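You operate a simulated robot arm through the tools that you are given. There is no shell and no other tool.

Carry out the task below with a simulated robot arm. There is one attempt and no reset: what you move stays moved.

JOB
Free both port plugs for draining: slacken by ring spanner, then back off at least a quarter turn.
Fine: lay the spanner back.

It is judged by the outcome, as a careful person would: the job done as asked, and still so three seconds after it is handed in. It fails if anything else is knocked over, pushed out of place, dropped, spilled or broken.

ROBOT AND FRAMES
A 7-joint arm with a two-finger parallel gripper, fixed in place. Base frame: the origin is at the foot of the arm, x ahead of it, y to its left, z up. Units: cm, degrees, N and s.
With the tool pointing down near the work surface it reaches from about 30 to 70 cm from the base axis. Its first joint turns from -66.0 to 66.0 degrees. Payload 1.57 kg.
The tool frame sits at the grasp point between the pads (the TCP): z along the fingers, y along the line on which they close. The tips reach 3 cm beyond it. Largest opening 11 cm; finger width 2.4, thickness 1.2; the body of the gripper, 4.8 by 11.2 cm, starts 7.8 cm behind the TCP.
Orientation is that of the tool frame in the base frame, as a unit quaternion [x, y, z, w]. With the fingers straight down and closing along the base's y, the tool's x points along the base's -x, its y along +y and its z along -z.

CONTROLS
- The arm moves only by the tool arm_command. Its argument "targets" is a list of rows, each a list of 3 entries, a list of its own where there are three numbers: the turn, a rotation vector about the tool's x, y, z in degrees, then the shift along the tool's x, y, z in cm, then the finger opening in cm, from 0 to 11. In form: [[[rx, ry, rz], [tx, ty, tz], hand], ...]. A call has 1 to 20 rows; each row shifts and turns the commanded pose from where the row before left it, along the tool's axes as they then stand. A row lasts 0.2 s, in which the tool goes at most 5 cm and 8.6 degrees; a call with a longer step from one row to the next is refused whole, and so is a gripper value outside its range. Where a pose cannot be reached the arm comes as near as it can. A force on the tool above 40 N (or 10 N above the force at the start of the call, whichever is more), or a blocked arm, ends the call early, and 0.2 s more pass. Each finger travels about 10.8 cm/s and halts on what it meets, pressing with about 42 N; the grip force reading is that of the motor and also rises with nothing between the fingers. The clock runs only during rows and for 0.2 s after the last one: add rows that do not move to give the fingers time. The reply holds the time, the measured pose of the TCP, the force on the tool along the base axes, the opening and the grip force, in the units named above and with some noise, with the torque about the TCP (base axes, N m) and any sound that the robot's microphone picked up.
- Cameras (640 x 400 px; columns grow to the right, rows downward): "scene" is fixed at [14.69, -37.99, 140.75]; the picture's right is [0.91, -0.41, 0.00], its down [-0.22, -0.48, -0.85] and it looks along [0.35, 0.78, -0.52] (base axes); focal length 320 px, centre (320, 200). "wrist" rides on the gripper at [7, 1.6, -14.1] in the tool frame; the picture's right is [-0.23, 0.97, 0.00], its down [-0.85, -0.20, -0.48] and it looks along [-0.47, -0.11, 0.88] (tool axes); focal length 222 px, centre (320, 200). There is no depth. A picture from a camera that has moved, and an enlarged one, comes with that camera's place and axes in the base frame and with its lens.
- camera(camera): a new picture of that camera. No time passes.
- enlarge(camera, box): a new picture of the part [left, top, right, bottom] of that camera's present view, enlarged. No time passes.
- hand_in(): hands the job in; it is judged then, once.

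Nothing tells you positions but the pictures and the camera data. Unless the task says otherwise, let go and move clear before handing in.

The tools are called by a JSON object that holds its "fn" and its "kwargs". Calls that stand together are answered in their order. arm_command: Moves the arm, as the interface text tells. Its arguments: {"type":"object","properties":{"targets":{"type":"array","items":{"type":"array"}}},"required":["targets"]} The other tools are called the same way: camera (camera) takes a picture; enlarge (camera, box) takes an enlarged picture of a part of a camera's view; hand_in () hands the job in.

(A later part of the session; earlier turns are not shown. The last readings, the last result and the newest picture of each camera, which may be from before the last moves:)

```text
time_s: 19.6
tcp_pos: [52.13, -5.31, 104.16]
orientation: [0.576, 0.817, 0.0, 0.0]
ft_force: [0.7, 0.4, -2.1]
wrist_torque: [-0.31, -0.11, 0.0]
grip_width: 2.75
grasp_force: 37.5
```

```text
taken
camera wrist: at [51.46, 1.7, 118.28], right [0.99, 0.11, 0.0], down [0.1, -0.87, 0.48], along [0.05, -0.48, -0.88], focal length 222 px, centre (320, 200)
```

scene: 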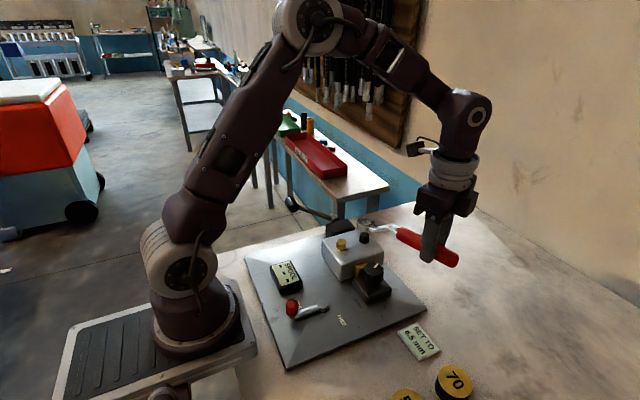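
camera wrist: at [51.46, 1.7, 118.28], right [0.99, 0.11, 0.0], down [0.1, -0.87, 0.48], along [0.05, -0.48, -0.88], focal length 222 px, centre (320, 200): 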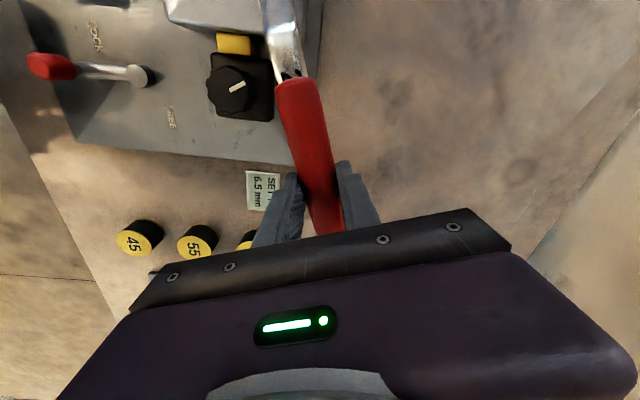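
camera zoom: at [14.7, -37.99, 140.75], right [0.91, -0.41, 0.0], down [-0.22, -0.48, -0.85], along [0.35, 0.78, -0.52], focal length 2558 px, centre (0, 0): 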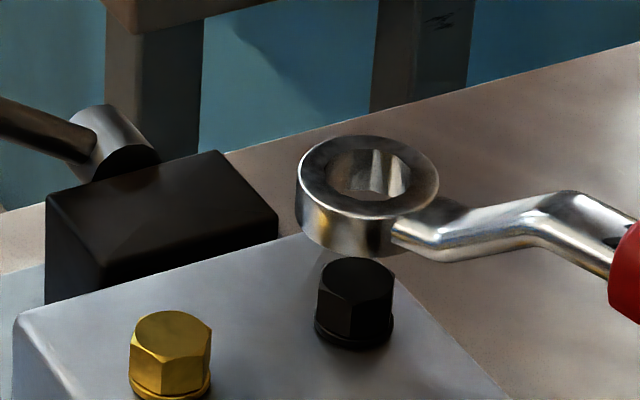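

The ring is hovering over the black plug, within about 1 mm of it by both estimates. I'll descend to just above the plug top and check alignment again.

{"fn": "arm_command", "kwargs": {"targets": [[[0, 0, 0], [0, 0, 0.7], 0], [[0, 0, 0], [0, 0, 0.7], 0], [[0, 0, 0], [0, 0, 0.4], 0], [[0, 0, 0], [0, 0, 0], 0], [[0, 0, 0], [0, 0, 0], 0]]}}

{"fn": "enlarge", "kwargs": {"camera": "scene", "box": [344, 215, 392, 245]}}

{"fn": "enlarge", "kwargs": {"camera": "scene", "box": [320, 200, 400, 250]}}

```text
time_s: 20.8
tcp_pos: [52.05, -5.22, 102.43]
orientation: [0.576, 0.817, 0.0, 0.0]
ft_force: [-0.4, -0.7, -3.3]
wrist_torque: [-0.32, -0.11, -0.01]
grip_width: 2.75
grasp_force: 38.2
```

```text
13.33 times, centred on (368, 230) of scene
camera zoom: at [14.7, -37.99, 140.75], right [0.91, -0.41, 0.0], down [-0.22, -0.48, -0.85], along [0.35, 0.78, -0.52], focal length 4264 px, centre (-320, -200)
```

zoom: 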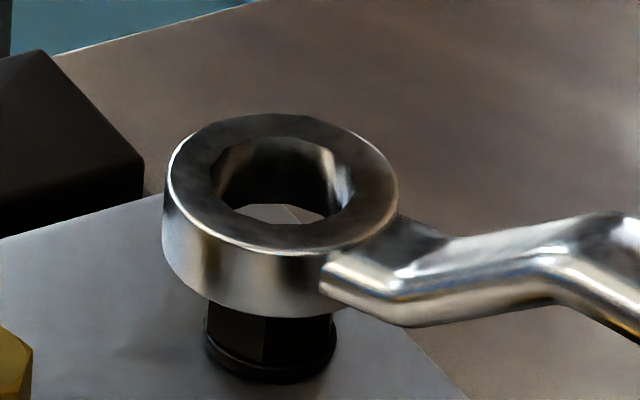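

```text
8.00 times, centred on (360, 225) of scene
camera zoom: at [14.7, -37.99, 140.75], right [0.91, -0.41, 0.0], down [-0.22, -0.48, -0.85], along [0.35, 0.78, -0.52], focal length 2558 px, centre (0, 0)
```

zoom: 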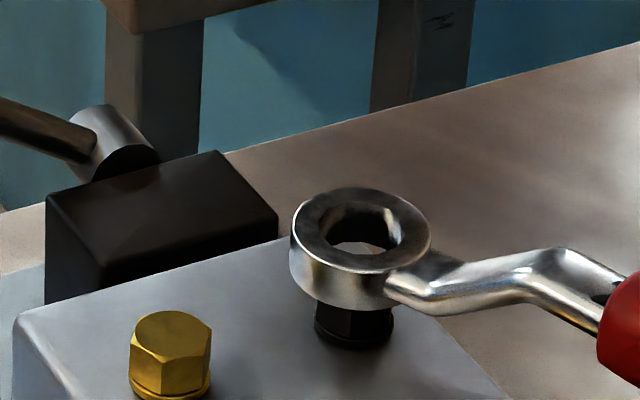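

The ring is aligned to within a millimetre. I'll lower it onto the plug in small steps and watch the force.

{"fn": "arm_command", "kwargs": {"targets": [[[0, 0, 0], [0.05, 0.05, 0.3], 0], [[0, 0, 0], [0, 0, 0.2], 0], [[0, 0, 0], [0, 0, 0.2], 0], [[0, 0, 0], [0, 0, 0.2], 0], [[0, 0, 0], [0, 0, 0], 0]]}}

{"fn": "enlarge", "kwargs": {"camera": "scene", "box": [344, 215, 392, 245]}}

```text
time_s: 22.0
tcp_pos: [52.22, -5.09, 101.41]
orientation: [0.576, 0.817, 0.0, 0.0]
ft_force: [-0.1, -0.6, -2.9]
wrist_torque: [-0.3, -0.12, 0.0]
grip_width: 2.74
grasp_force: 37.7
```

```text
13.33 times, centred on (368, 230) of scene
camera zoom: at [14.7, -37.99, 140.75], right [0.91, -0.41, 0.0], down [-0.22, -0.48, -0.85], along [0.35, 0.78, -0.52], focal length 4264 px, centre (-320, -200)
```

zoom: 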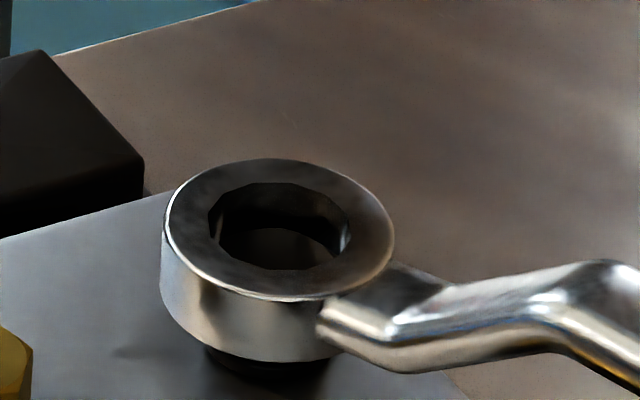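

The ring slid over the plug top without resistance. I'll continue down until it seats.

{"fn": "arm_command", "kwargs": {"targets": [[[0, 0, 0], [0, 0, 0.2], 0], [[0, 0, 0], [0, 0, 0.2], 0], [[0, 0, 0], [0, 0, 0.15], 0], [[0, 0, 0], [0, 0, 0], 0]]}}

{"fn": "enlarge", "kwargs": {"camera": "scene", "box": [344, 215, 392, 245]}}

{"fn": "enlarge", "kwargs": {"camera": "scene", "box": [320, 190, 480, 290]}}

```text
time_s: 23.0
tcp_pos: [52.12, -5.13, 100.99]
orientation: [0.577, 0.817, 0.0, 0.0]
ft_force: [-0.2, -0.2, -3.6]
wrist_torque: [-0.32, -0.1, 0.01]
grip_width: 2.75
grasp_force: 37.8
```

```text
13.33 times, centred on (368, 230) of scene
camera zoom: at [14.7, -37.99, 140.75], right [0.91, -0.41, 0.0], down [-0.22, -0.48, -0.85], along [0.35, 0.78, -0.52], focal length 4264 px, centre (-320, -200)
```

zoom: 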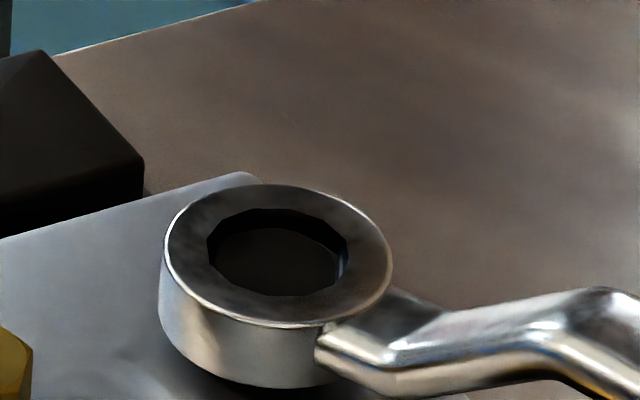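

```text
4.00 times, centred on (400, 240) of scene
camera zoom: at [14.7, -37.99, 140.75], right [0.91, -0.41, 0.0], down [-0.22, -0.48, -0.85], along [0.35, 0.78, -0.52], focal length 1279 px, centre (0, 40)
```

zoom: 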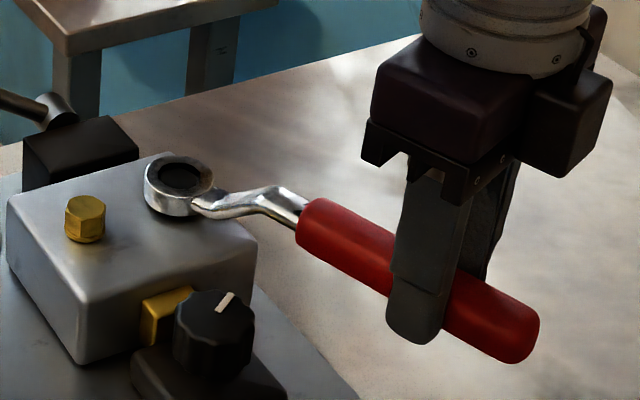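

{"fn": "arm_command", "kwargs": {"targets": [[[0, 0, 0], [0, 0, 0.15], 0], [[0, 0, 0], [0, 0, 0.1], 0], [[0, 0, 0], [0, 0, 0], 0]]}}

{"fn": "enlarge", "kwargs": {"camera": "scene", "box": [344, 215, 392, 245]}}

```text
time_s: 23.8
tcp_pos: [52.12, -5.2, 100.69]
orientation: [0.577, 0.817, 0.001, -0.001]
ft_force: [0.5, -0.3, -2.7]
wrist_torque: [-0.34, -0.11, 0.0]
grip_width: 2.74
grasp_force: 37.7
```

```text
13.33 times, centred on (368, 230) of scene
camera zoom: at [14.7, -37.99, 140.75], right [0.91, -0.41, 0.0], down [-0.22, -0.48, -0.85], along [0.35, 0.78, -0.52], focal length 4264 px, centre (-320, -200)
```

zoom: 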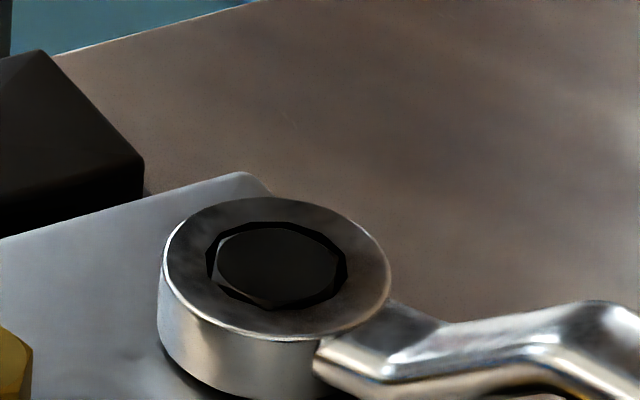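

The ring is fully seated on the black plug. Now I'll turn anticlockwise about the plug axis in small steps, watching force and sound.

{"fn": "arm_command", "kwargs": {"targets": [[[0, 0, -1.5], [0.005, 0.398, 0], 0], [[0, 0, -1.5], [0.005, 0.398, 0], 0], [[0, 0, -1.5], [0.005, 0.398, 0], 0], [[0, 0, 0], [0, 0, 0], 0]]}}

{"fn": "enlarge", "kwargs": {"camera": "scene", "box": [344, 215, 392, 245]}}

```text
time_s: 24.8
tcp_pos: [53.32, -4.67, 100.66]
orientation: [0.544, 0.839, 0.0, 0.0]
ft_force: [0.1, -0.4, -4.0]
wrist_torque: [-0.3, -0.13, -0.26]
grip_width: 2.76
grasp_force: 38.0
```

```text
13.33 times, centred on (368, 230) of scene
camera zoom: at [14.7, -37.99, 140.75], right [0.91, -0.41, 0.0], down [-0.22, -0.48, -0.85], along [0.35, 0.78, -0.52], focal length 4264 px, centre (-320, -200)
```

zoom: 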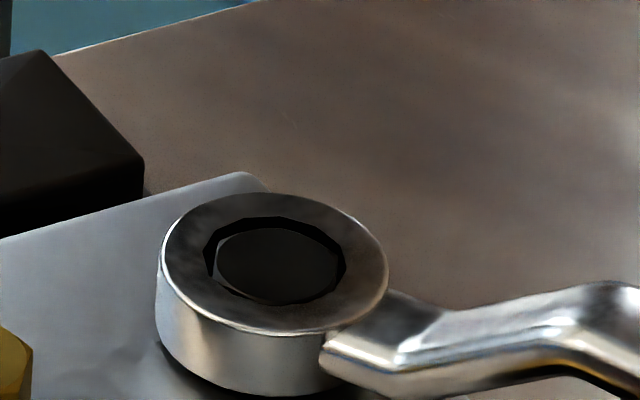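

{"fn": "arm_command", "kwargs": {"targets": [[[0, 0, -1.5], [0.01, 0.398, 0], 0], [[0, 0, -1.5], [0.01, 0.398, 0], 0], [[0, 0, -1.5], [0.01, 0.398, 0], 0], [[0, 0, -1.5], [0.01, 0.398, 0], 0], [[0, 0, 0], [0, 0, 0], 0]]}}

{"fn": "enlarge", "kwargs": {"camera": "scene", "box": [344, 215, 392, 245]}}

```text
time_s: 26.0
tcp_pos: [54.73, -3.89, 100.73]
orientation: [0.5, 0.866, 0.0, 0.001]
ft_force: [0.4, -0.4, -3.6]
wrist_torque: [-0.25, -0.17, -0.01]
grip_width: 2.74
grasp_force: 37.7
```

```text
13.33 times, centred on (368, 230) of scene
camera zoom: at [14.7, -37.99, 140.75], right [0.91, -0.41, 0.0], down [-0.22, -0.48, -0.85], along [0.35, 0.78, -0.52], focal length 4264 px, centre (-320, -200)
```

zoom: 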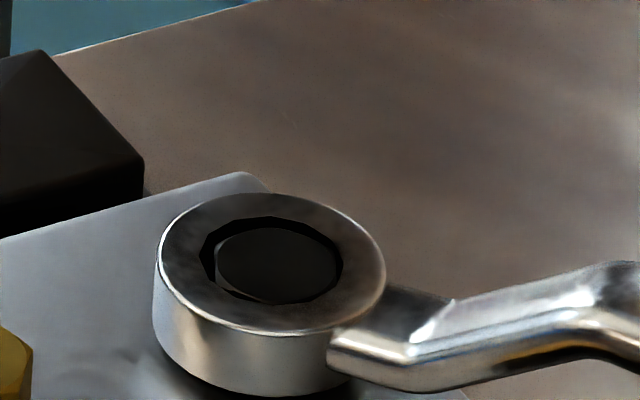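

{"fn": "enlarge", "kwargs": {"camera": "scene", "box": [356, 228, 374, 240]}}

{"fn": "camera", "kwargs": {"camera": "wrist"}}

```text
16.00 times, centred on (365, 234) of scene
camera zoom: at [14.7, -37.99, 140.75], right [0.91, -0.41, 0.0], down [-0.22, -0.48, -0.85], along [0.35, 0.78, -0.52], focal length 5116 px, centre (-400, -344)
```

zoom: 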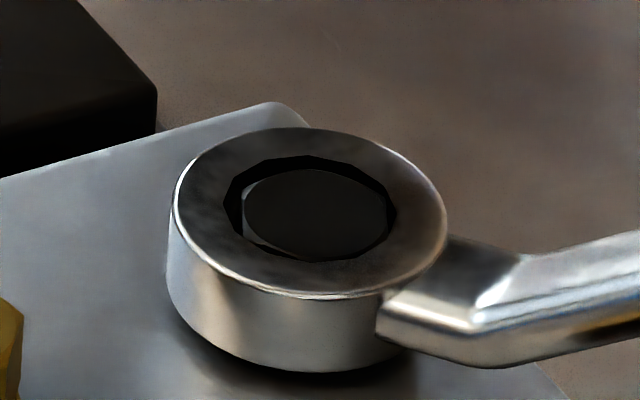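

```text
taken
camera wrist: at [52.68, 2.73, 114.82], right [0.96, 0.29, 0.0], down [0.26, -0.84, 0.48], along [0.14, -0.46, -0.88], focal length 222 px, centre (320, 200)
```

wrist: 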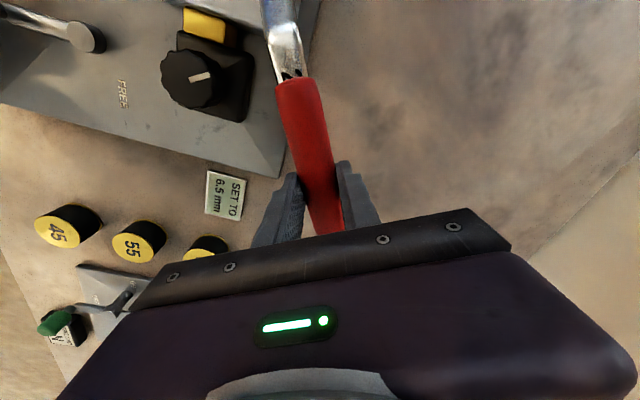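

There was a brief 0.26 N·m torque, then none, so the ring may have only taken up play. I'll re-centre the ring by about 1.8 mm and turn further, watching the torque.

{"fn": "arm_command", "kwargs": {"targets": [[[0, 0, 0], [-0.156, -0.09, 0], 0], [[0, 0, 0], [0, 0, 0], 0], [[0, 0, -1.5], [-0.003, 0.395, 0], 0], [[0, 0, -1.5], [-0.003, 0.395, 0], 0], [[0, 0, 0], [0, 0, 0], 0]]}}

{"fn": "enlarge", "kwargs": {"camera": "scene", "box": [356, 228, 374, 240]}}

```text
time_s: 27.2
tcp_pos: [55.48, -3.79, 100.78]
orientation: [0.477, 0.879, 0.0, 0.0]
ft_force: [0.3, -0.1, -2.5]
wrist_torque: [-0.28, -0.19, 0.0]
grip_width: 2.76
grasp_force: 38.2
```

```text
16.00 times, centred on (365, 234) of scene
camera zoom: at [14.7, -37.99, 140.75], right [0.91, -0.41, 0.0], down [-0.22, -0.48, -0.85], along [0.35, 0.78, -0.52], focal length 5116 px, centre (-400, -344)
```

zoom: 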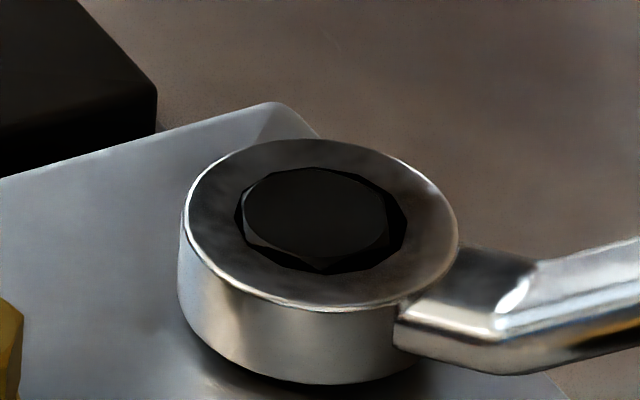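

The hex corners have moved with the spanner (about 13° anticlockwise), so the black plug is turning. I'll re-centre the ring slightly and keep turning in stages.

{"fn": "arm_command", "kwargs": {"targets": [[[0, 0, 0], [0.126, 0.118, 0], 0], [[0, 0, -2.5], [0, 0.663, 0], 0], [[0, 0, -2.5], [0, 0.663, 0], 0], [[0, 0, -2.5], [0, 0.663, 0], 0], [[0, 0, -2.5], [0, 0.663, 0], 0], [[0, 0, -2.5], [0, 0.663, 0], 0], [[0, 0, -2.5], [0, 0.663, 0], 0], [[0, 0, 0], [0, 0, 0], 0]]}}

{"fn": "enlarge", "kwargs": {"camera": "scene", "box": [356, 228, 374, 240]}}

```text
time_s: 29.0
tcp_pos: [58.37, -1.17, 100.79]
orientation: [0.358, 0.934, 0.0, -0.001]
ft_force: [-0.3, 0.1, -4.2]
wrist_torque: [-0.24, -0.26, -0.03]
grip_width: 2.76
grasp_force: 37.2
```

```text
16.00 times, centred on (365, 234) of scene
camera zoom: at [14.7, -37.99, 140.75], right [0.91, -0.41, 0.0], down [-0.22, -0.48, -0.85], along [0.35, 0.78, -0.52], focal length 5116 px, centre (-400, -344)
```

zoom: 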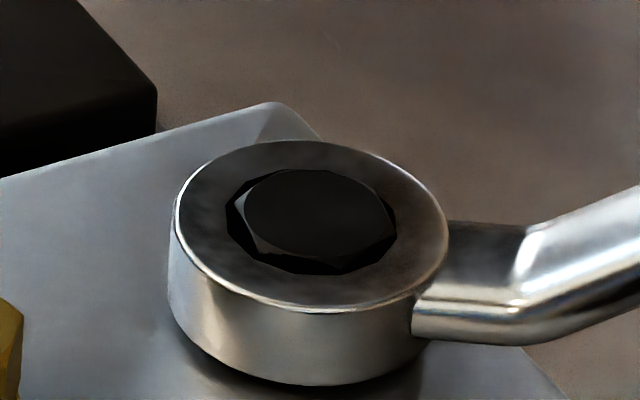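

The plug has followed to about 28° with almost no resistance now. Continuing anticlockwise.

{"fn": "arm_command", "kwargs": {"targets": [[[0, 0, 0], [0.02, 0.12, 0], 0], [[0, 0, -3.5], [0, 0.935, 0], 0], [[0, 0, -3.5], [0, 0.935, 0], 0], [[0, 0, -3.5], [0, 0.935, 0], 0], [[0, 0, -3.5], [0, 0.935, 0], 0], [[0, 0, -3.5], [0, 0.935, 0], 0], [[0, 0, -3.5], [0, 0.935, 0], 0], [[0, 0, 0], [0, 0, 0], 0]]}}

{"fn": "enlarge", "kwargs": {"camera": "scene", "box": [356, 228, 374, 240]}}

```text
time_s: 30.8
tcp_pos: [61.54, 3.8, 100.72]
orientation: [0.181, 0.983, 0.0, 0.001]
ft_force: [0.1, -0.7, -2.6]
wrist_torque: [-0.1, -0.3, -0.03]
grip_width: 2.72
grasp_force: 38.0
```

```text
16.00 times, centred on (365, 234) of scene
camera zoom: at [14.7, -37.99, 140.75], right [0.91, -0.41, 0.0], down [-0.22, -0.48, -0.85], along [0.35, 0.78, -0.52], focal length 5116 px, centre (-400, -344)
```

zoom: 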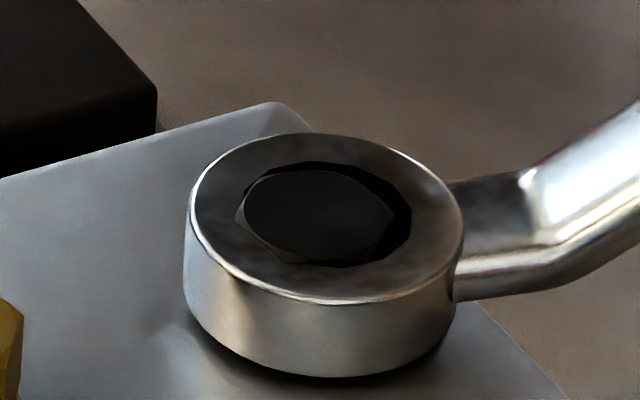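

The plug is now about 49° back. I'll correct the small ring offset and continue.

{"fn": "arm_command", "kwargs": {"targets": [[[0, 0, 0], [0.115, 0.07, 0], 0], [[0, 0, -3.5], [0.02, 0.94, 0], 0], [[0, 0, -3.5], [0.02, 0.94, 0], 0], [[0, 0, -3.5], [0.02, 0.94, 0], 0], [[0, 0, -3.5], [0.02, 0.94, 0], 0], [[0, 0, -3.5], [0.02, 0.94, 0], 0], [[0, 0, -3.5], [0.02, 0.94, 0], 0], [[0, 0, -3.5], [0.02, 0.94, 0], 0], [[0, 0, 0], [0, 0, 0], 0]]}}

{"fn": "enlarge", "kwargs": {"camera": "scene", "box": [356, 228, 374, 240]}}

{"fn": "camera", "kwargs": {"camera": "scene"}}

```text
time_s: 32.8
tcp_pos: [62.57, 10.32, 100.62]
orientation: [-0.031, 1.0, 0.0, 0.001]
ft_force: [-0.2, -1.6, -3.6]
wrist_torque: [-0.02, -0.32, 0.16]
grip_width: 2.74
grasp_force: 38.3
```

```text
16.00 times, centred on (365, 234) of scene
camera zoom: at [14.7, -37.99, 140.75], right [0.91, -0.41, 0.0], down [-0.22, -0.48, -0.85], along [0.35, 0.78, -0.52], focal length 5116 px, centre (-400, -344)
```

zoom: 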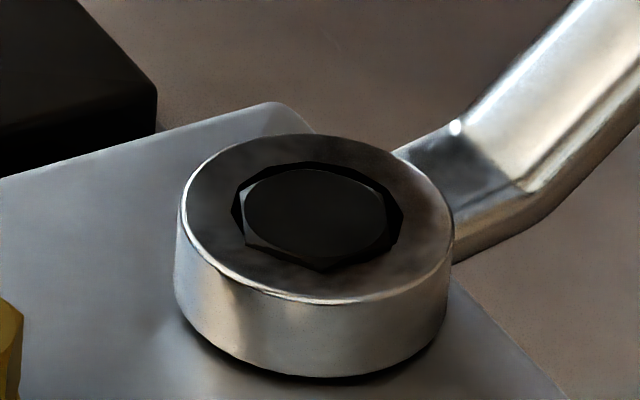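

```text
taken
```

scene: 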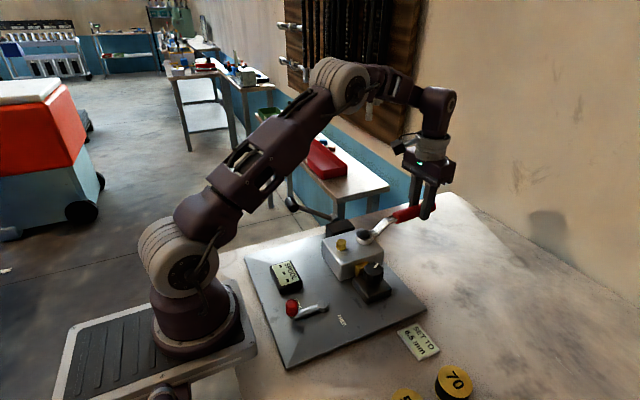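

The black plug is now about 74° back. Another ~32° will clear a quarter turn with margin.

{"fn": "arm_command", "kwargs": {"targets": [[[0, 0, 0], [-0.03, 0.1, 0], 0], [[0, 0, -3.5], [0.017, 0.935, 0], 0], [[0, 0, -3.5], [0.017, 0.935, 0], 0], [[0, 0, -3.5], [0.017, 0.935, 0], 0], [[0, 0, -3.5], [0.017, 0.935, 0], 0], [[0, 0, -3.5], [0.017, 0.935, 0], 0], [[0, 0, -3.5], [0.017, 0.935, 0], 0], [[0, 0, -3.5], [0.017, 0.935, 0], 0], [[0, 0, -3.5], [0.017, 0.935, 0], 0], [[0, 0, -3.5], [0.017, 0.935, 0], 0], [[0, 0, 0], [0, 0, 0], 0]]}}

{"fn": "enlarge", "kwargs": {"camera": "scene", "box": [356, 228, 374, 240]}}

{"fn": "camera", "kwargs": {"camera": "scene"}}

```text
time_s: 35.2
tcp_pos: [59.76, 18.41, 100.62]
orientation: [-0.302, 0.953, 0.0, -0.001]
ft_force: [-13.0, -10.9, -9.1]
wrist_torque: [0.27, -0.59, 0.19]
grip_width: 2.77
grasp_force: 38.2
```

```text
16.00 times, centred on (365, 234) of scene
camera zoom: at [14.67, -38.02, 140.75], right [0.91, -0.41, 0.0], down [-0.22, -0.48, -0.85], along [0.35, 0.78, -0.52], focal length 5116 px, centre (-400, -344)
```

zoom: 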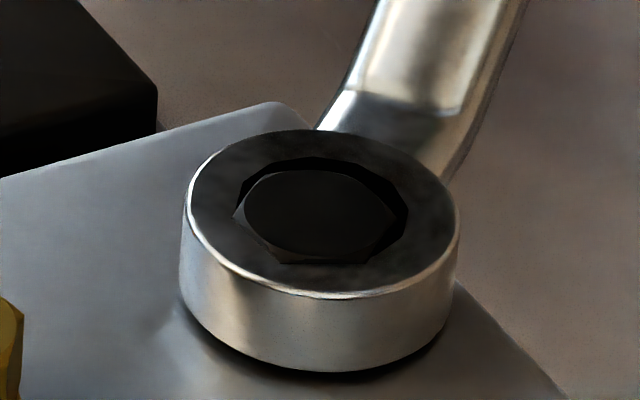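

```text
taken
```

scene: 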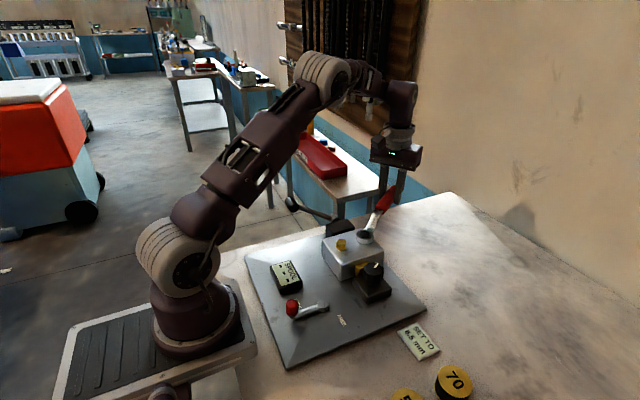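

The black plug reads about 105° back, but the ring is pulling radially at 17 N. I'll relieve that by moving 2 mm inward, then add another ~10° for margin.

{"fn": "arm_command", "kwargs": {"targets": [[[0, 0, 0], [0.1, 0, 0], 0], [[0, 0, 0], [0.1, 0, 0], 0], [[0, 0, 0], [0, 0, 0], 0]]}}

```text
time_s: 36.0
tcp_pos: [59.77, 18.32, 100.81]
orientation: [-0.302, 0.953, 0.0, 0.002]
ft_force: [-0.2, 0.2, -2.1]
wrist_torque: [0.21, -0.27, -0.02]
grip_width: 2.75
grasp_force: 38.7
```

{"fn": "arm_command", "kwargs": {"targets": [[[0, 0, -3.5], [0.028, 0.935, 0], 0], [[0, 0, -3.5], [0.028, 0.935, 0], 0], [[0, 0, -3.5], [0.028, 0.935, 0], 0], [[0, 0, 0], [0, 0, 0], 0]]}}

{"fn": "enlarge", "kwargs": {"camera": "scene", "box": [356, 228, 374, 240]}}

```text
time_s: 37.0
tcp_pos: [57.88, 20.36, 100.65]
orientation: [-0.387, 0.922, 0.001, 0.001]
ft_force: [0.0, -0.3, -3.1]
wrist_torque: [0.22, -0.24, -0.03]
grip_width: 2.76
grasp_force: 38.1
```

```text
16.00 times, centred on (365, 234) of scene
camera zoom: at [14.7, -37.99, 140.75], right [0.91, -0.41, 0.0], down [-0.22, -0.48, -0.85], along [0.35, 0.78, -0.52], focal length 5116 px, centre (-400, -344)
```

zoom: 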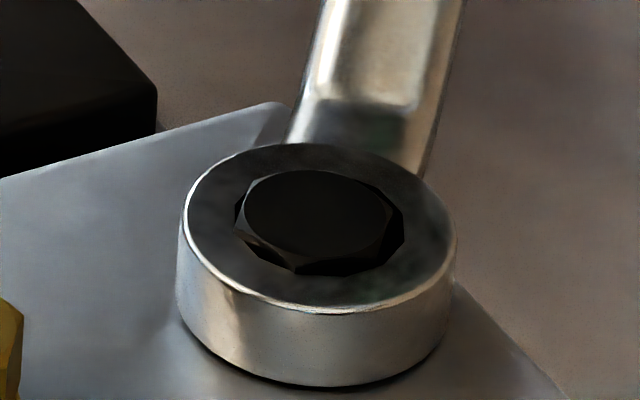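

The black plug is about 116° back. Now I lift the ring straight off.

{"fn": "arm_command", "kwargs": {"targets": [[[0, 0, 0], [0, 0, -0.3], 0], [[0, 0, 0], [0, 0, -0.5], 0], [[0, 0, 0], [0, 0, -0.8], 0], [[0, 0, 0], [0, 0, -1], 0], [[0, 0, 0], [0, 0, -0.9], 0], [[0, 0, 0], [0, 0, 0], 0]]}}

{"fn": "enlarge", "kwargs": {"camera": "scene", "box": [328, 210, 392, 250]}}

{"fn": "enlarge", "kwargs": {"camera": "scene", "box": [330, 228, 378, 258]}}

```text
time_s: 38.4
tcp_pos: [57.95, 20.39, 104.19]
orientation: [-0.388, 0.922, -0.001, 0.0]
ft_force: [-0.6, -0.2, -4.1]
wrist_torque: [0.24, -0.22, -0.01]
grip_width: 2.75
grasp_force: 38.2
```

```text
10.00 times, centred on (360, 230) of scene
camera zoom: at [14.7, -37.99, 140.75], right [0.91, -0.41, 0.0], down [-0.22, -0.48, -0.85], along [0.35, 0.78, -0.52], focal length 3198 px, centre (-80, -100)
```

zoom: 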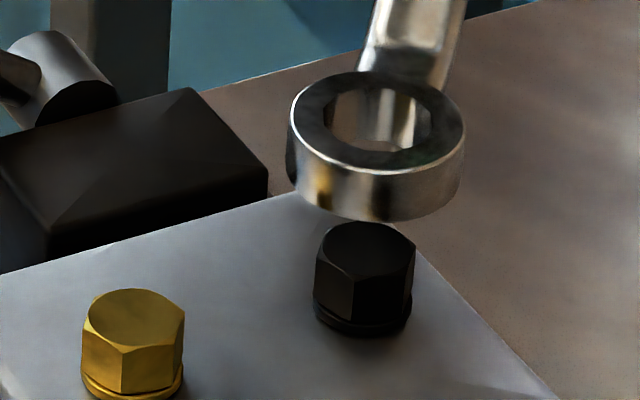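

```text
13.33 times, centred on (354, 243) of scene
camera zoom: at [14.7, -37.99, 140.75], right [0.91, -0.41, 0.0], down [-0.22, -0.48, -0.85], along [0.35, 0.78, -0.52], focal length 4264 px, centre (-133, -373)
```

zoom: 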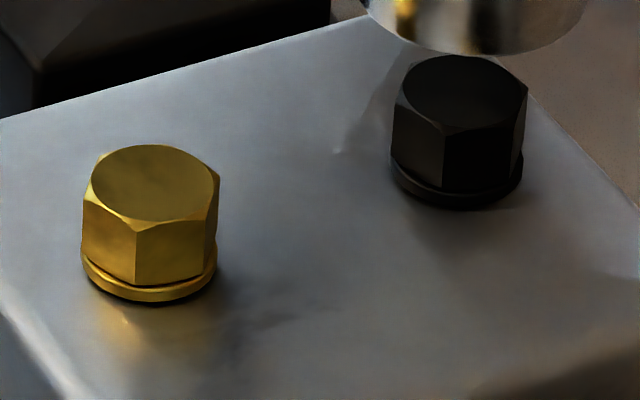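

The black plug stands free and turned. For the yellow plug I'll approach with the handle at -100°: rise 1.5 cm and swing the hand clockwise around the ring, well above everything.

{"fn": "arm_command", "kwargs": {"targets": [[[0, 0, 0], [0, 0, -0.8], 0], [[0, 0, 4], [0.037, -1.06, -0.7], 0], [[0, 0, 8], [0.148, -2.115, 0], 0], [[0, 0, 8], [0.148, -2.115, 0], 0], [[0, 0, 8], [0.148, -2.115, 0], 0], [[0, 0, 8], [0.148, -2.115, 0], 0], [[0, 0, 8], [0.148, -2.115, 0], 0], [[0, 0, 8], [0.148, -2.115, 0], 0], [[0, 0, 8], [0.148, -2.115, 0], 0], [[0, 0, 8], [0.148, -2.115, 0], 0], [[0, 0, 8], [0.148, -2.115, 0], 0], [[0, 0, 6], [0.083, -1.589, 0], 0], [[0, 0, 0], [0, 0, 0], 0], [[0, 0, 0], [0, 0, 0], 0]]}}

{"fn": "camera", "kwargs": {"camera": "scene"}}

```text
time_s: 41.4
tcp_pos: [59.46, 0.2, 105.59]
orientation: [0.313, 0.95, 0.0, -0.001]
ft_force: [-0.4, 0.0, -3.2]
wrist_torque: [-0.2, -0.31, -0.01]
grip_width: 2.76
grasp_force: 38.4
```

```text
taken
```

scene: 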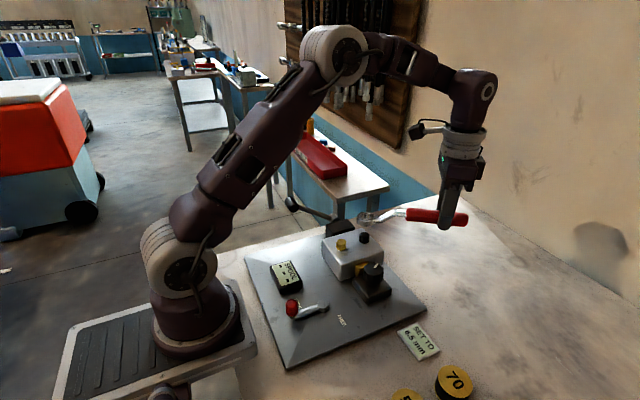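

{"fn": "arm_command", "kwargs": {"targets": [[[0, 0, 4], [0.037, -1.06, 0], 0], [[0, 0, 8], [0.148, -2.115, 0], 0], [[0, 0, 8], [0.148, -2.115, 0], 0], [[0, 0, 8], [0.148, -2.115, 0], 0], [[0, 0, 8], [0.148, -2.115, 0], 0], [[0, 0, 8], [0.148, -2.115, 0], 0], [[0, 0, 8], [0.148, -2.115, 0], 0], [[0, 0, 8], [0.148, -2.115, 0], 0], [[0, 0, 3.9], [0.037, -1.03, 0], 0], [[0, 0, 0], [-0.22, -1.0, 0], 0], [[0, 0, 0], [-0.43, -1.95, 0], 0], [[0, 0, 0], [-0.43, -1.95, 0], 0], [[0, 0, 0], [-0.21, -1.0, 0], 0], [[0, 0, 0], [0, 0, 0], 0], [[0, 0, 0], [0, 0, 0], 0]]}}

{"fn": "camera", "kwargs": {"camera": "scene"}}

{"fn": "enlarge", "kwargs": {"camera": "scene", "box": [310, 200, 390, 250]}}

```text
time_s: 44.6
tcp_pos: [38.46, -5.85, 105.66]
orientation: [0.768, 0.641, 0.001, 0.0]
ft_force: [0.4, -0.1, -3.0]
wrist_torque: [-0.3, 0.07, 0.02]
grip_width: 2.75
grasp_force: 37.2
```

```text
taken
```

scene: 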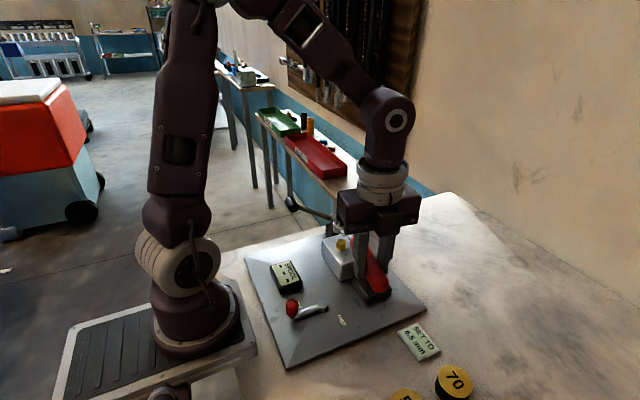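

```text
8.00 times, centred on (350, 225) of scene
camera zoom: at [14.7, -37.99, 140.75], right [0.91, -0.41, 0.0], down [-0.22, -0.48, -0.85], along [0.35, 0.78, -0.52], focal length 2558 px, centre (80, 0)
```

zoom: 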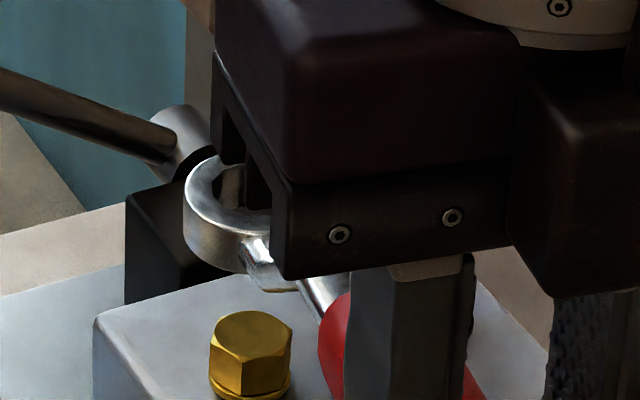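

The gripper partly hides the ring from the scene camera, but its left half is visible and lines up. I'll go down to just above the yellow plug and check again.

{"fn": "arm_command", "kwargs": {"targets": [[[0, 0, 0], [0, 0, 1], 0], [[0, 0, 0], [0, 0, 1], 0], [[0, 0, 0], [0, 0, 0.8], 0], [[0, 0, 0], [0, 0, 0.3], 0], [[0, 0, 0], [0, 0, 0], 0], [[0, 0, 0], [0, 0, 0], 0]]}}

{"fn": "enlarge", "kwargs": {"camera": "scene", "box": [320, 220, 368, 250]}}

{"fn": "camera", "kwargs": {"camera": "wrist"}}

```text
time_s: 46.0
tcp_pos: [38.32, -5.87, 102.47]
orientation: [0.767, 0.641, 0.0, 0.001]
ft_force: [0.6, -0.2, -4.0]
wrist_torque: [-0.3, 0.04, 0.01]
grip_width: 2.74
grasp_force: 38.0
```

```text
13.33 times, centred on (344, 235) of scene
camera zoom: at [14.7, -37.99, 140.75], right [0.91, -0.41, 0.0], down [-0.22, -0.48, -0.85], along [0.35, 0.78, -0.52], focal length 4264 px, centre (0, -267)
```

zoom: 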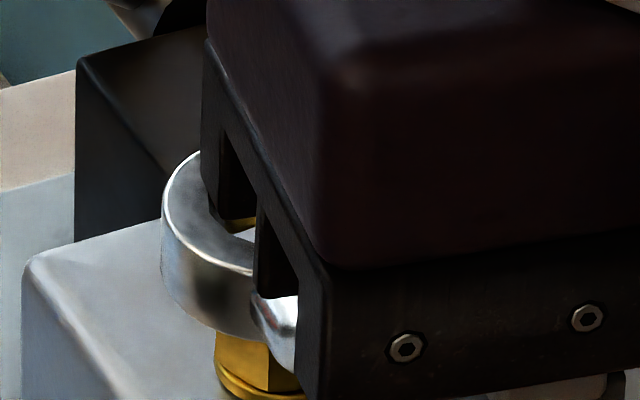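

```text
taken
camera wrist: at [41.32, 0.7, 116.68], right [0.92, -0.4, 0.0], down [-0.35, -0.81, 0.48], along [-0.19, -0.44, -0.88], focal length 222 px, centre (320, 200)
```

wrist: 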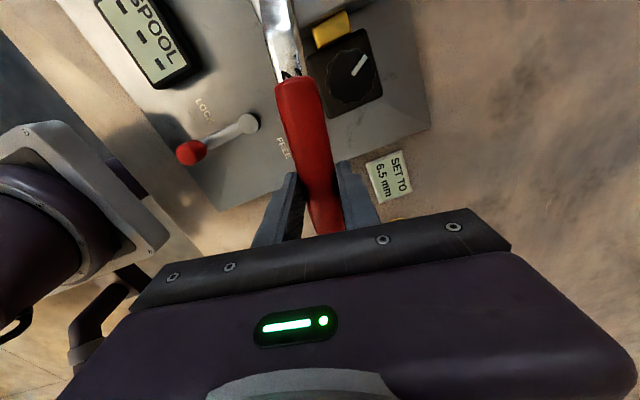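

The ring sits about 1.8 mm too far to -x. I'll correct that and lower slowly onto the yellow plug.

{"fn": "arm_command", "kwargs": {"targets": [[[0, 0, 0], [0.06, 0.165, 0], 0], [[0, 0, 0], [0, 0, 0.3], 0], [[0, 0, 0], [0, 0, 0.2], 0], [[0, 0, 0], [0, 0, 0.2], 0], [[0, 0, 0], [0, 0, 0.2], 0], [[0, 0, 0], [0, 0, 0], 0]]}}

{"fn": "enlarge", "kwargs": {"camera": "scene", "box": [320, 220, 368, 250]}}

```text
time_s: 47.4
tcp_pos: [38.58, -5.83, 101.66]
orientation: [0.768, 0.64, 0.0, 0.0]
ft_force: [-1.7, -12.5, 8.4]
wrist_torque: [0.74, -0.13, -0.16]
grip_width: 2.74
grasp_force: 38.1
```

```text
13.33 times, centred on (344, 235) of scene
camera zoom: at [14.68, -38.03, 140.74], right [0.91, -0.41, 0.0], down [-0.22, -0.48, -0.85], along [0.35, 0.78, -0.52], focal length 4264 px, centre (0, -267)
```

zoom: 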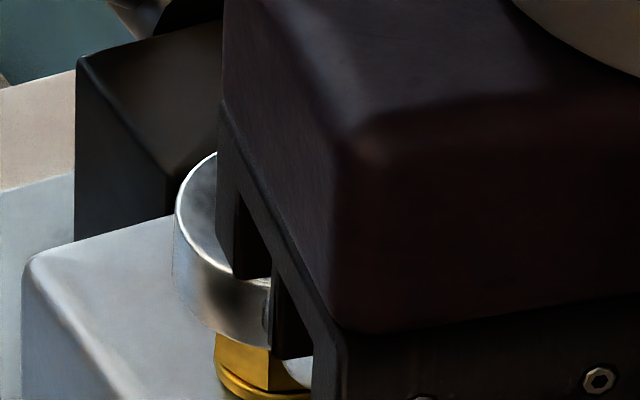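

The ring has caught the plug's top edge instead of sliding on. I'll lift back up and check alignment and tilt before trying again.

{"fn": "arm_command", "kwargs": {"targets": [[[0, 0, 0], [0, 0, -0.5], 0], [[0, 0, 0], [0, 0, -0.6], 0], [[0, 0, 0], [0, 0, 0], 0], [[0, 0, 0], [0, 0, 0], 0]]}}

{"fn": "enlarge", "kwargs": {"camera": "scene", "box": [320, 220, 368, 250]}}

{"fn": "enlarge", "kwargs": {"camera": "scene", "box": [320, 200, 420, 300]}}

```text
time_s: 48.4
tcp_pos: [38.64, -5.66, 102.79]
orientation: [0.768, 0.641, 0.0, 0.0]
ft_force: [0.2, 0.9, -3.9]
wrist_torque: [-0.31, 0.05, 0.01]
grip_width: 2.76
grasp_force: 38.4
```

```text
13.33 times, centred on (344, 235) of scene
camera zoom: at [14.7, -37.99, 140.75], right [0.91, -0.41, 0.0], down [-0.22, -0.48, -0.85], along [0.35, 0.78, -0.52], focal length 4264 px, centre (0, -267)
```

zoom: 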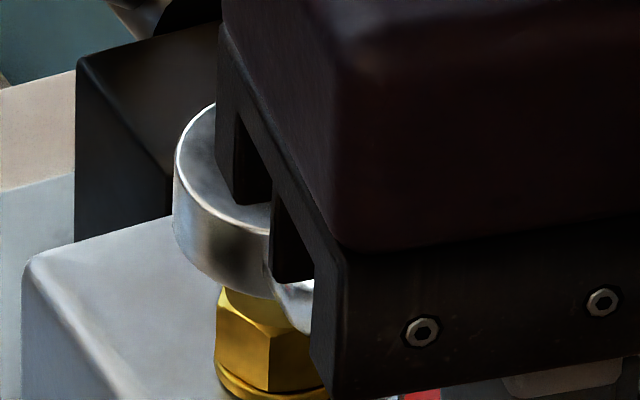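

```text
4.00 times, centred on (370, 250) of scene
camera zoom: at [14.7, -37.99, 140.75], right [0.91, -0.41, 0.0], down [-0.22, -0.48, -0.85], along [0.35, 0.78, -0.52], focal length 1279 px, centre (120, 0)
```

zoom: 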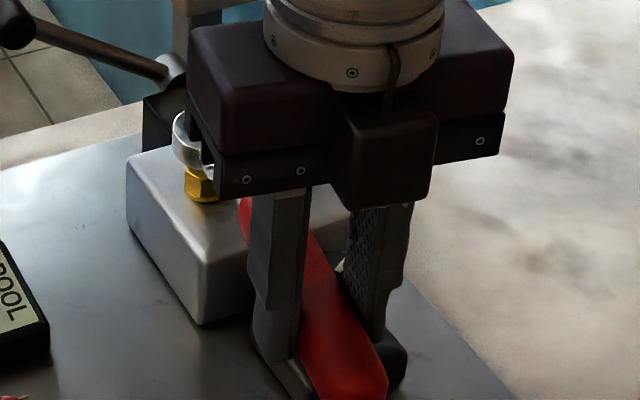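

The spanner pitched up about 1.8° in the grip when it touched, and the gripper hides the ring at this angle. I'll re-level it and swing to the -70° handle position, where the view is clear.

{"fn": "arm_command", "kwargs": {"targets": [[[0, -1.8, 0], [0, 0, -0.5], 0], [[0, 0, -3.75], [0.033, 1.0, 0], 0], [[0, 0, -7.5], [0.131, 1.997, 0], 0], [[0, 0, -7.5], [0.131, 1.997, 0], 0], [[0, 0, -7.5], [0.131, 1.997, 0], 0], [[0, 0, -3.75], [0.033, 1.0, 0], 0], [[0, 0, 0], [0, 0, 0], 0], [[0, 0, 0], [0, 0, 0], 0]]}}

{"fn": "enlarge", "kwargs": {"camera": "scene", "box": [320, 215, 376, 250]}}

{"fn": "enlarge", "kwargs": {"camera": "scene", "box": [320, 200, 420, 300]}}

```text
time_s: 50.2
tcp_pos: [46.57, -5.09, 103.19]
orientation: [0.575, 0.818, -0.014, 0.006]
ft_force: [-0.5, -0.4, -2.9]
wrist_torque: [-0.3, -0.09, 0.0]
grip_width: 2.75
grasp_force: 38.2
```

```text
11.43 times, centred on (348, 232) of scene
camera zoom: at [14.7, -37.99, 140.75], right [0.91, -0.41, 0.0], down [-0.22, -0.48, -0.85], along [0.35, 0.78, -0.52], focal length 3655 px, centre (0, -171)
```

zoom: 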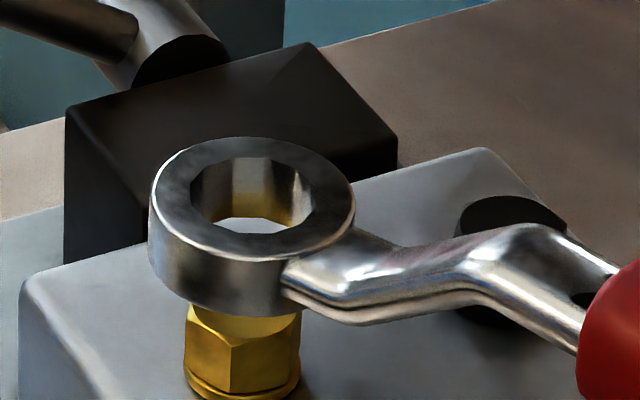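

```text
4.00 times, centred on (370, 250) of scene
camera zoom: at [14.7, -37.99, 140.75], right [0.91, -0.41, 0.0], down [-0.22, -0.48, -0.85], along [0.35, 0.78, -0.52], focal length 1279 px, centre (120, 0)
```

zoom: 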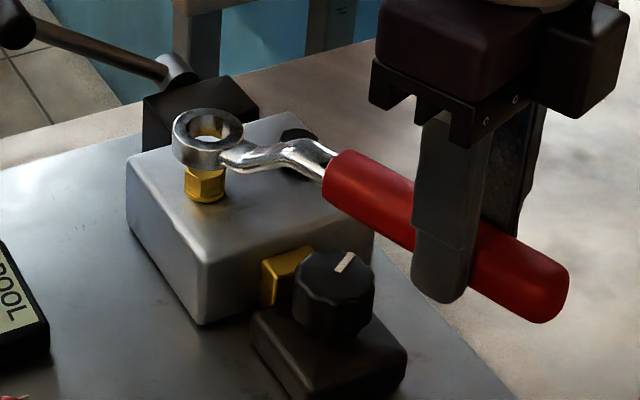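

The view is clear now and the ring is within 1 mm of the plug axis. I'll take out the small residual roll and offset, then look again before lowering.

{"fn": "arm_command", "kwargs": {"targets": [[[-0.92, -0.3, 0], [-0.01, -0.168, -0.08], 0], [[0, 0, 0], [0.031, 0, 1.0], 0], [[0, 0, 0], [0.013, 0, 0.4], 0], [[0, 0, 0], [0, 0, 0], 0], [[0, 0, 0], [0, 0, 0], 0]]}}

{"fn": "enlarge", "kwargs": {"camera": "scene", "box": [320, 225, 368, 255]}}

```text
time_s: 51.4
tcp_pos: [46.28, -5.12, 101.81]
orientation: [0.576, 0.817, -0.009, 0.013]
ft_force: [-0.5, -0.1, -4.1]
wrist_torque: [-0.31, -0.13, -0.02]
grip_width: 2.75
grasp_force: 38.1
```

```text
13.33 times, centred on (344, 240) of scene
camera zoom: at [14.7, -37.99, 140.75], right [0.91, -0.41, 0.0], down [-0.22, -0.48, -0.85], along [0.35, 0.78, -0.52], focal length 4264 px, centre (0, -333)
```

zoom: 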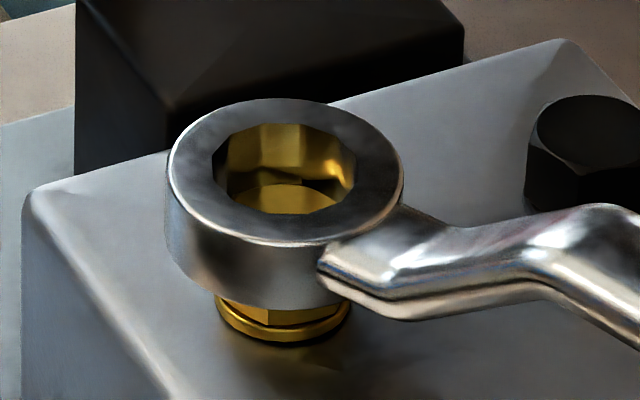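

{"fn": "arm_command", "kwargs": {"targets": [[[0, 0, 0], [-0.027, 0.075, 0], 0], [[0, 0, 0], [0.005, 0, 0.15], 0], [[0, 0, 0], [0.005, 0, 0.15], 0], [[0, 0, 0], [0.005, 0, 0.15], 0], [[0, 0, 0], [0, 0, 0], 0]]}}

{"fn": "enlarge", "kwargs": {"camera": "scene", "box": [320, 225, 368, 255]}}

```text
time_s: 52.6
tcp_pos: [46.42, -5.13, 101.37]
orientation: [0.576, 0.817, -0.009, 0.014]
ft_force: [-0.7, -0.5, -2.5]
wrist_torque: [-0.28, -0.12, -0.03]
grip_width: 2.74
grasp_force: 38.3
```

```text
13.33 times, centred on (344, 240) of scene
camera zoom: at [14.7, -37.99, 140.75], right [0.91, -0.41, 0.0], down [-0.22, -0.48, -0.85], along [0.35, 0.78, -0.52], focal length 4264 px, centre (0, -333)
```

zoom: 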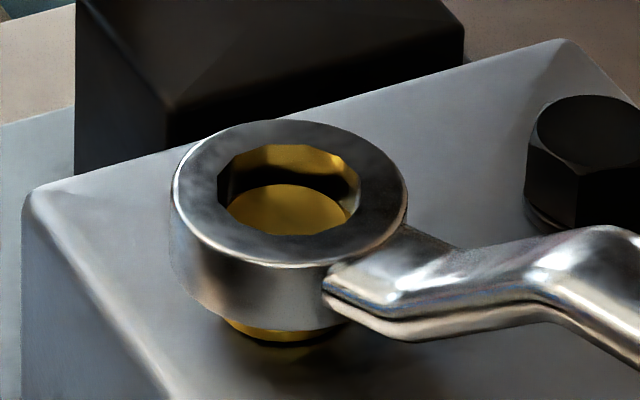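

The ring is passing over the yellow plug without resistance. Continuing down to seat.

{"fn": "arm_command", "kwargs": {"targets": [[[0, 0, 0], [0.005, 0, 0.15], 0], [[0, 0, 0], [0.005, 0, 0.15], 0], [[0, 0, 0], [0.005, 0, 0.15], 0], [[0, 0, 0], [0.005, 0, 0.15], 0], [[0, 0, 0], [0, 0, 0], 0]]}}

{"fn": "enlarge", "kwargs": {"camera": "scene", "box": [320, 225, 368, 255]}}

{"fn": "enlarge", "kwargs": {"camera": "scene", "box": [320, 210, 420, 290]}}

```text
time_s: 53.8
tcp_pos: [46.37, -5.11, 100.8]
orientation: [0.575, 0.818, -0.01, 0.013]
ft_force: [-0.4, 0.6, -2.9]
wrist_torque: [-0.36, -0.07, -0.02]
grip_width: 2.76
grasp_force: 38.3
```

```text
13.33 times, centred on (344, 240) of scene
camera zoom: at [14.7, -37.99, 140.75], right [0.91, -0.41, 0.0], down [-0.22, -0.48, -0.85], along [0.35, 0.78, -0.52], focal length 4264 px, centre (0, -333)
```

zoom: 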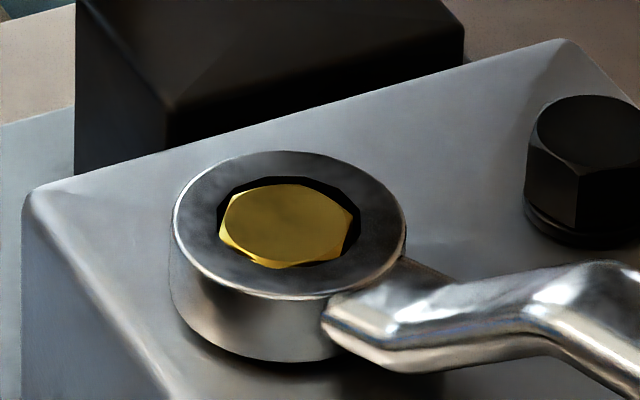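

```text
5.00 times, centred on (370, 250) of scene
camera zoom: at [14.7, -37.99, 140.75], right [0.91, -0.41, 0.0], down [-0.22, -0.48, -0.85], along [0.35, 0.78, -0.52], focal length 1599 px, centre (70, -50)
```

zoom: 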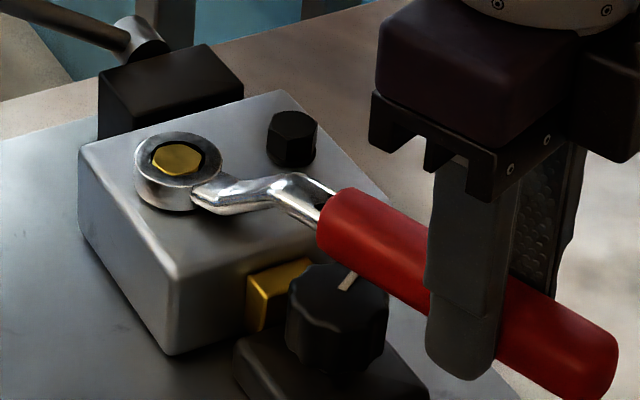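

The ring is seated on the yellow plug. Turning anticlockwise in small steps.

{"fn": "arm_command", "kwargs": {"targets": [[[-0.05, 0, -1.5], [0.005, 0.4, 0], 0], [[-0.05, 0, -1.5], [0.005, 0.4, 0], 0], [[-0.05, 0, -1.5], [0.005, 0.4, 0], 0], [[-0.05, 0, -1.5], [0.005, 0.4, 0], 0], [[0, 0, 0], [0, 0, 0], 0]]}}

{"fn": "enlarge", "kwargs": {"camera": "scene", "box": [320, 225, 368, 255]}}

```text
time_s: 55.0
tcp_pos: [47.96, -4.46, 100.84]
orientation: [0.532, 0.847, -0.008, 0.013]
ft_force: [-0.3, -0.6, -2.7]
wrist_torque: [-0.3, -0.12, -0.32]
grip_width: 2.71
grasp_force: 38.7
```

```text
13.33 times, centred on (344, 240) of scene
camera zoom: at [14.7, -37.99, 140.75], right [0.91, -0.41, 0.0], down [-0.22, -0.48, -0.85], along [0.35, 0.78, -0.52], focal length 4264 px, centre (0, -333)
```

zoom: 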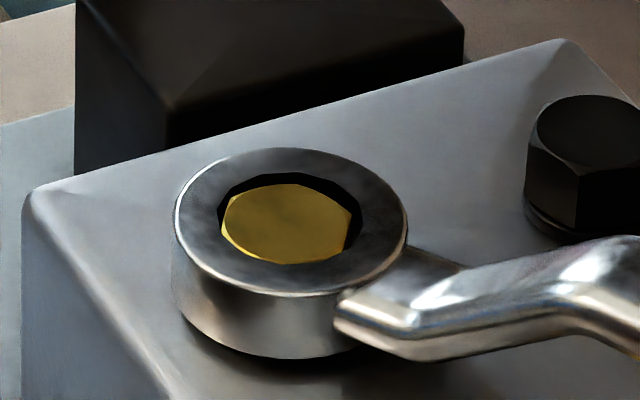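

{"fn": "arm_command", "kwargs": {"targets": [[[-0.05, 0, -1.5], [0.005, 0.4, 0], 0], [[-0.05, 0, -1.5], [0.005, 0.4, 0], 0], [[0, 0, 0], [0, 0, 0], 0]]}}

{"fn": "enlarge", "kwargs": {"camera": "scene", "box": [320, 225, 368, 255]}}

```text
time_s: 55.8
tcp_pos: [48.72, -4.09, 100.9]
orientation: [0.509, 0.86, -0.008, 0.013]
ft_force: [-0.5, -0.1, -3.8]
wrist_torque: [-0.36, -0.16, -0.07]
grip_width: 2.73
grasp_force: 38.0
```

```text
13.33 times, centred on (344, 240) of scene
camera zoom: at [14.7, -37.99, 140.75], right [0.91, -0.41, 0.0], down [-0.22, -0.48, -0.85], along [0.35, 0.78, -0.52], focal length 4264 px, centre (0, -333)
```

zoom: 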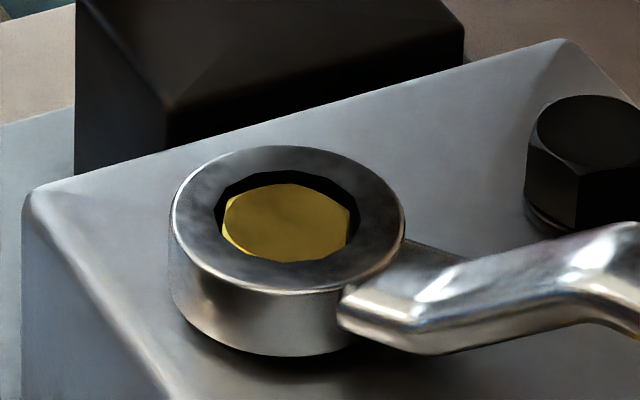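

{"fn": "arm_command", "kwargs": {"targets": [[[0, 0, 0], [-0.09, -0.1, 0], 0], [[-0.06, 0, -2], [0.009, 0.53, 0], 0], [[-0.06, 0, -2], [0.009, 0.53, 0], 0], [[-0.06, 0, -2], [0.009, 0.53, 0], 0], [[0, 0, 0], [0, 0, 0], 0]]}}

{"fn": "enlarge", "kwargs": {"camera": "scene", "box": [320, 225, 368, 255]}}

```text
time_s: 57.0
tcp_pos: [50.09, -3.41, 100.95]
orientation: [0.464, 0.886, -0.008, 0.015]
ft_force: [-0.6, -0.8, -3.7]
wrist_torque: [-0.24, -0.2, -0.02]
grip_width: 2.74
grasp_force: 37.9
```

```text
13.33 times, centred on (344, 240) of scene
camera zoom: at [14.7, -37.99, 140.75], right [0.91, -0.41, 0.0], down [-0.22, -0.48, -0.85], along [0.35, 0.78, -0.52], focal length 4264 px, centre (0, -333)
```

zoom: 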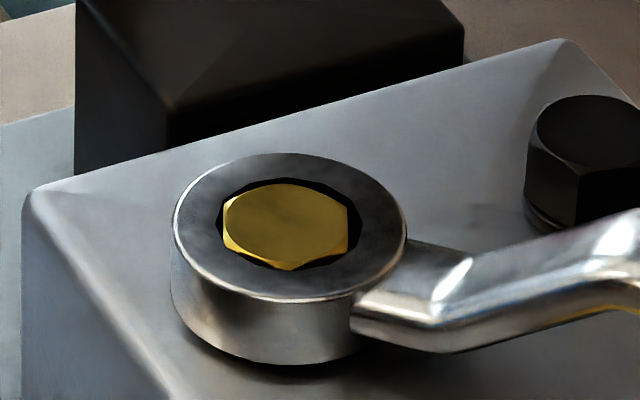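

The yellow plug has turned about 15° with the spanner. Continuing toward the -30° position, staying clear of the black plug.

{"fn": "arm_command", "kwargs": {"targets": [[[-0.09, 0, -3], [0.021, 0.8, 0], 0], [[-0.09, 0, -3], [0.021, 0.8, 0], 0], [[-0.09, 0, -3], [0.021, 0.8, 0], 0], [[-0.09, 0, -3], [0.021, 0.8, 0], 0], [[0, 0, 0], [0, 0, 0], 0]]}}

{"fn": "enlarge", "kwargs": {"camera": "scene", "box": [320, 225, 384, 265]}}

```text
time_s: 58.2
tcp_pos: [52.35, -1.23, 100.92]
orientation: [0.368, 0.93, -0.006, 0.015]
ft_force: [-0.2, 1.7, -3.0]
wrist_torque: [-0.22, -0.23, -0.04]
grip_width: 2.78
grasp_force: 38.2
```

```text
10.00 times, centred on (352, 245) of scene
camera zoom: at [14.7, -37.99, 140.75], right [0.91, -0.41, 0.0], down [-0.22, -0.48, -0.85], along [0.35, 0.78, -0.52], focal length 3198 px, centre (0, -250)
```

zoom: 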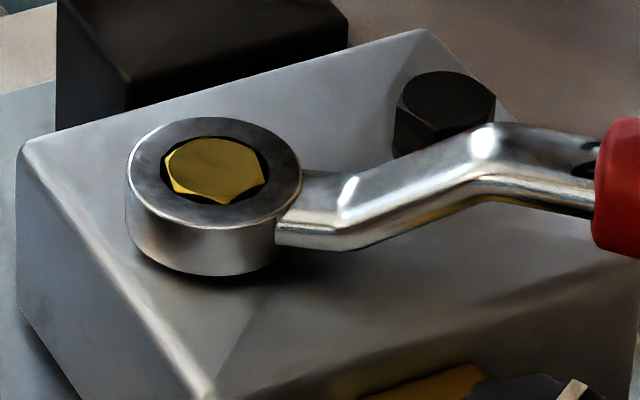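

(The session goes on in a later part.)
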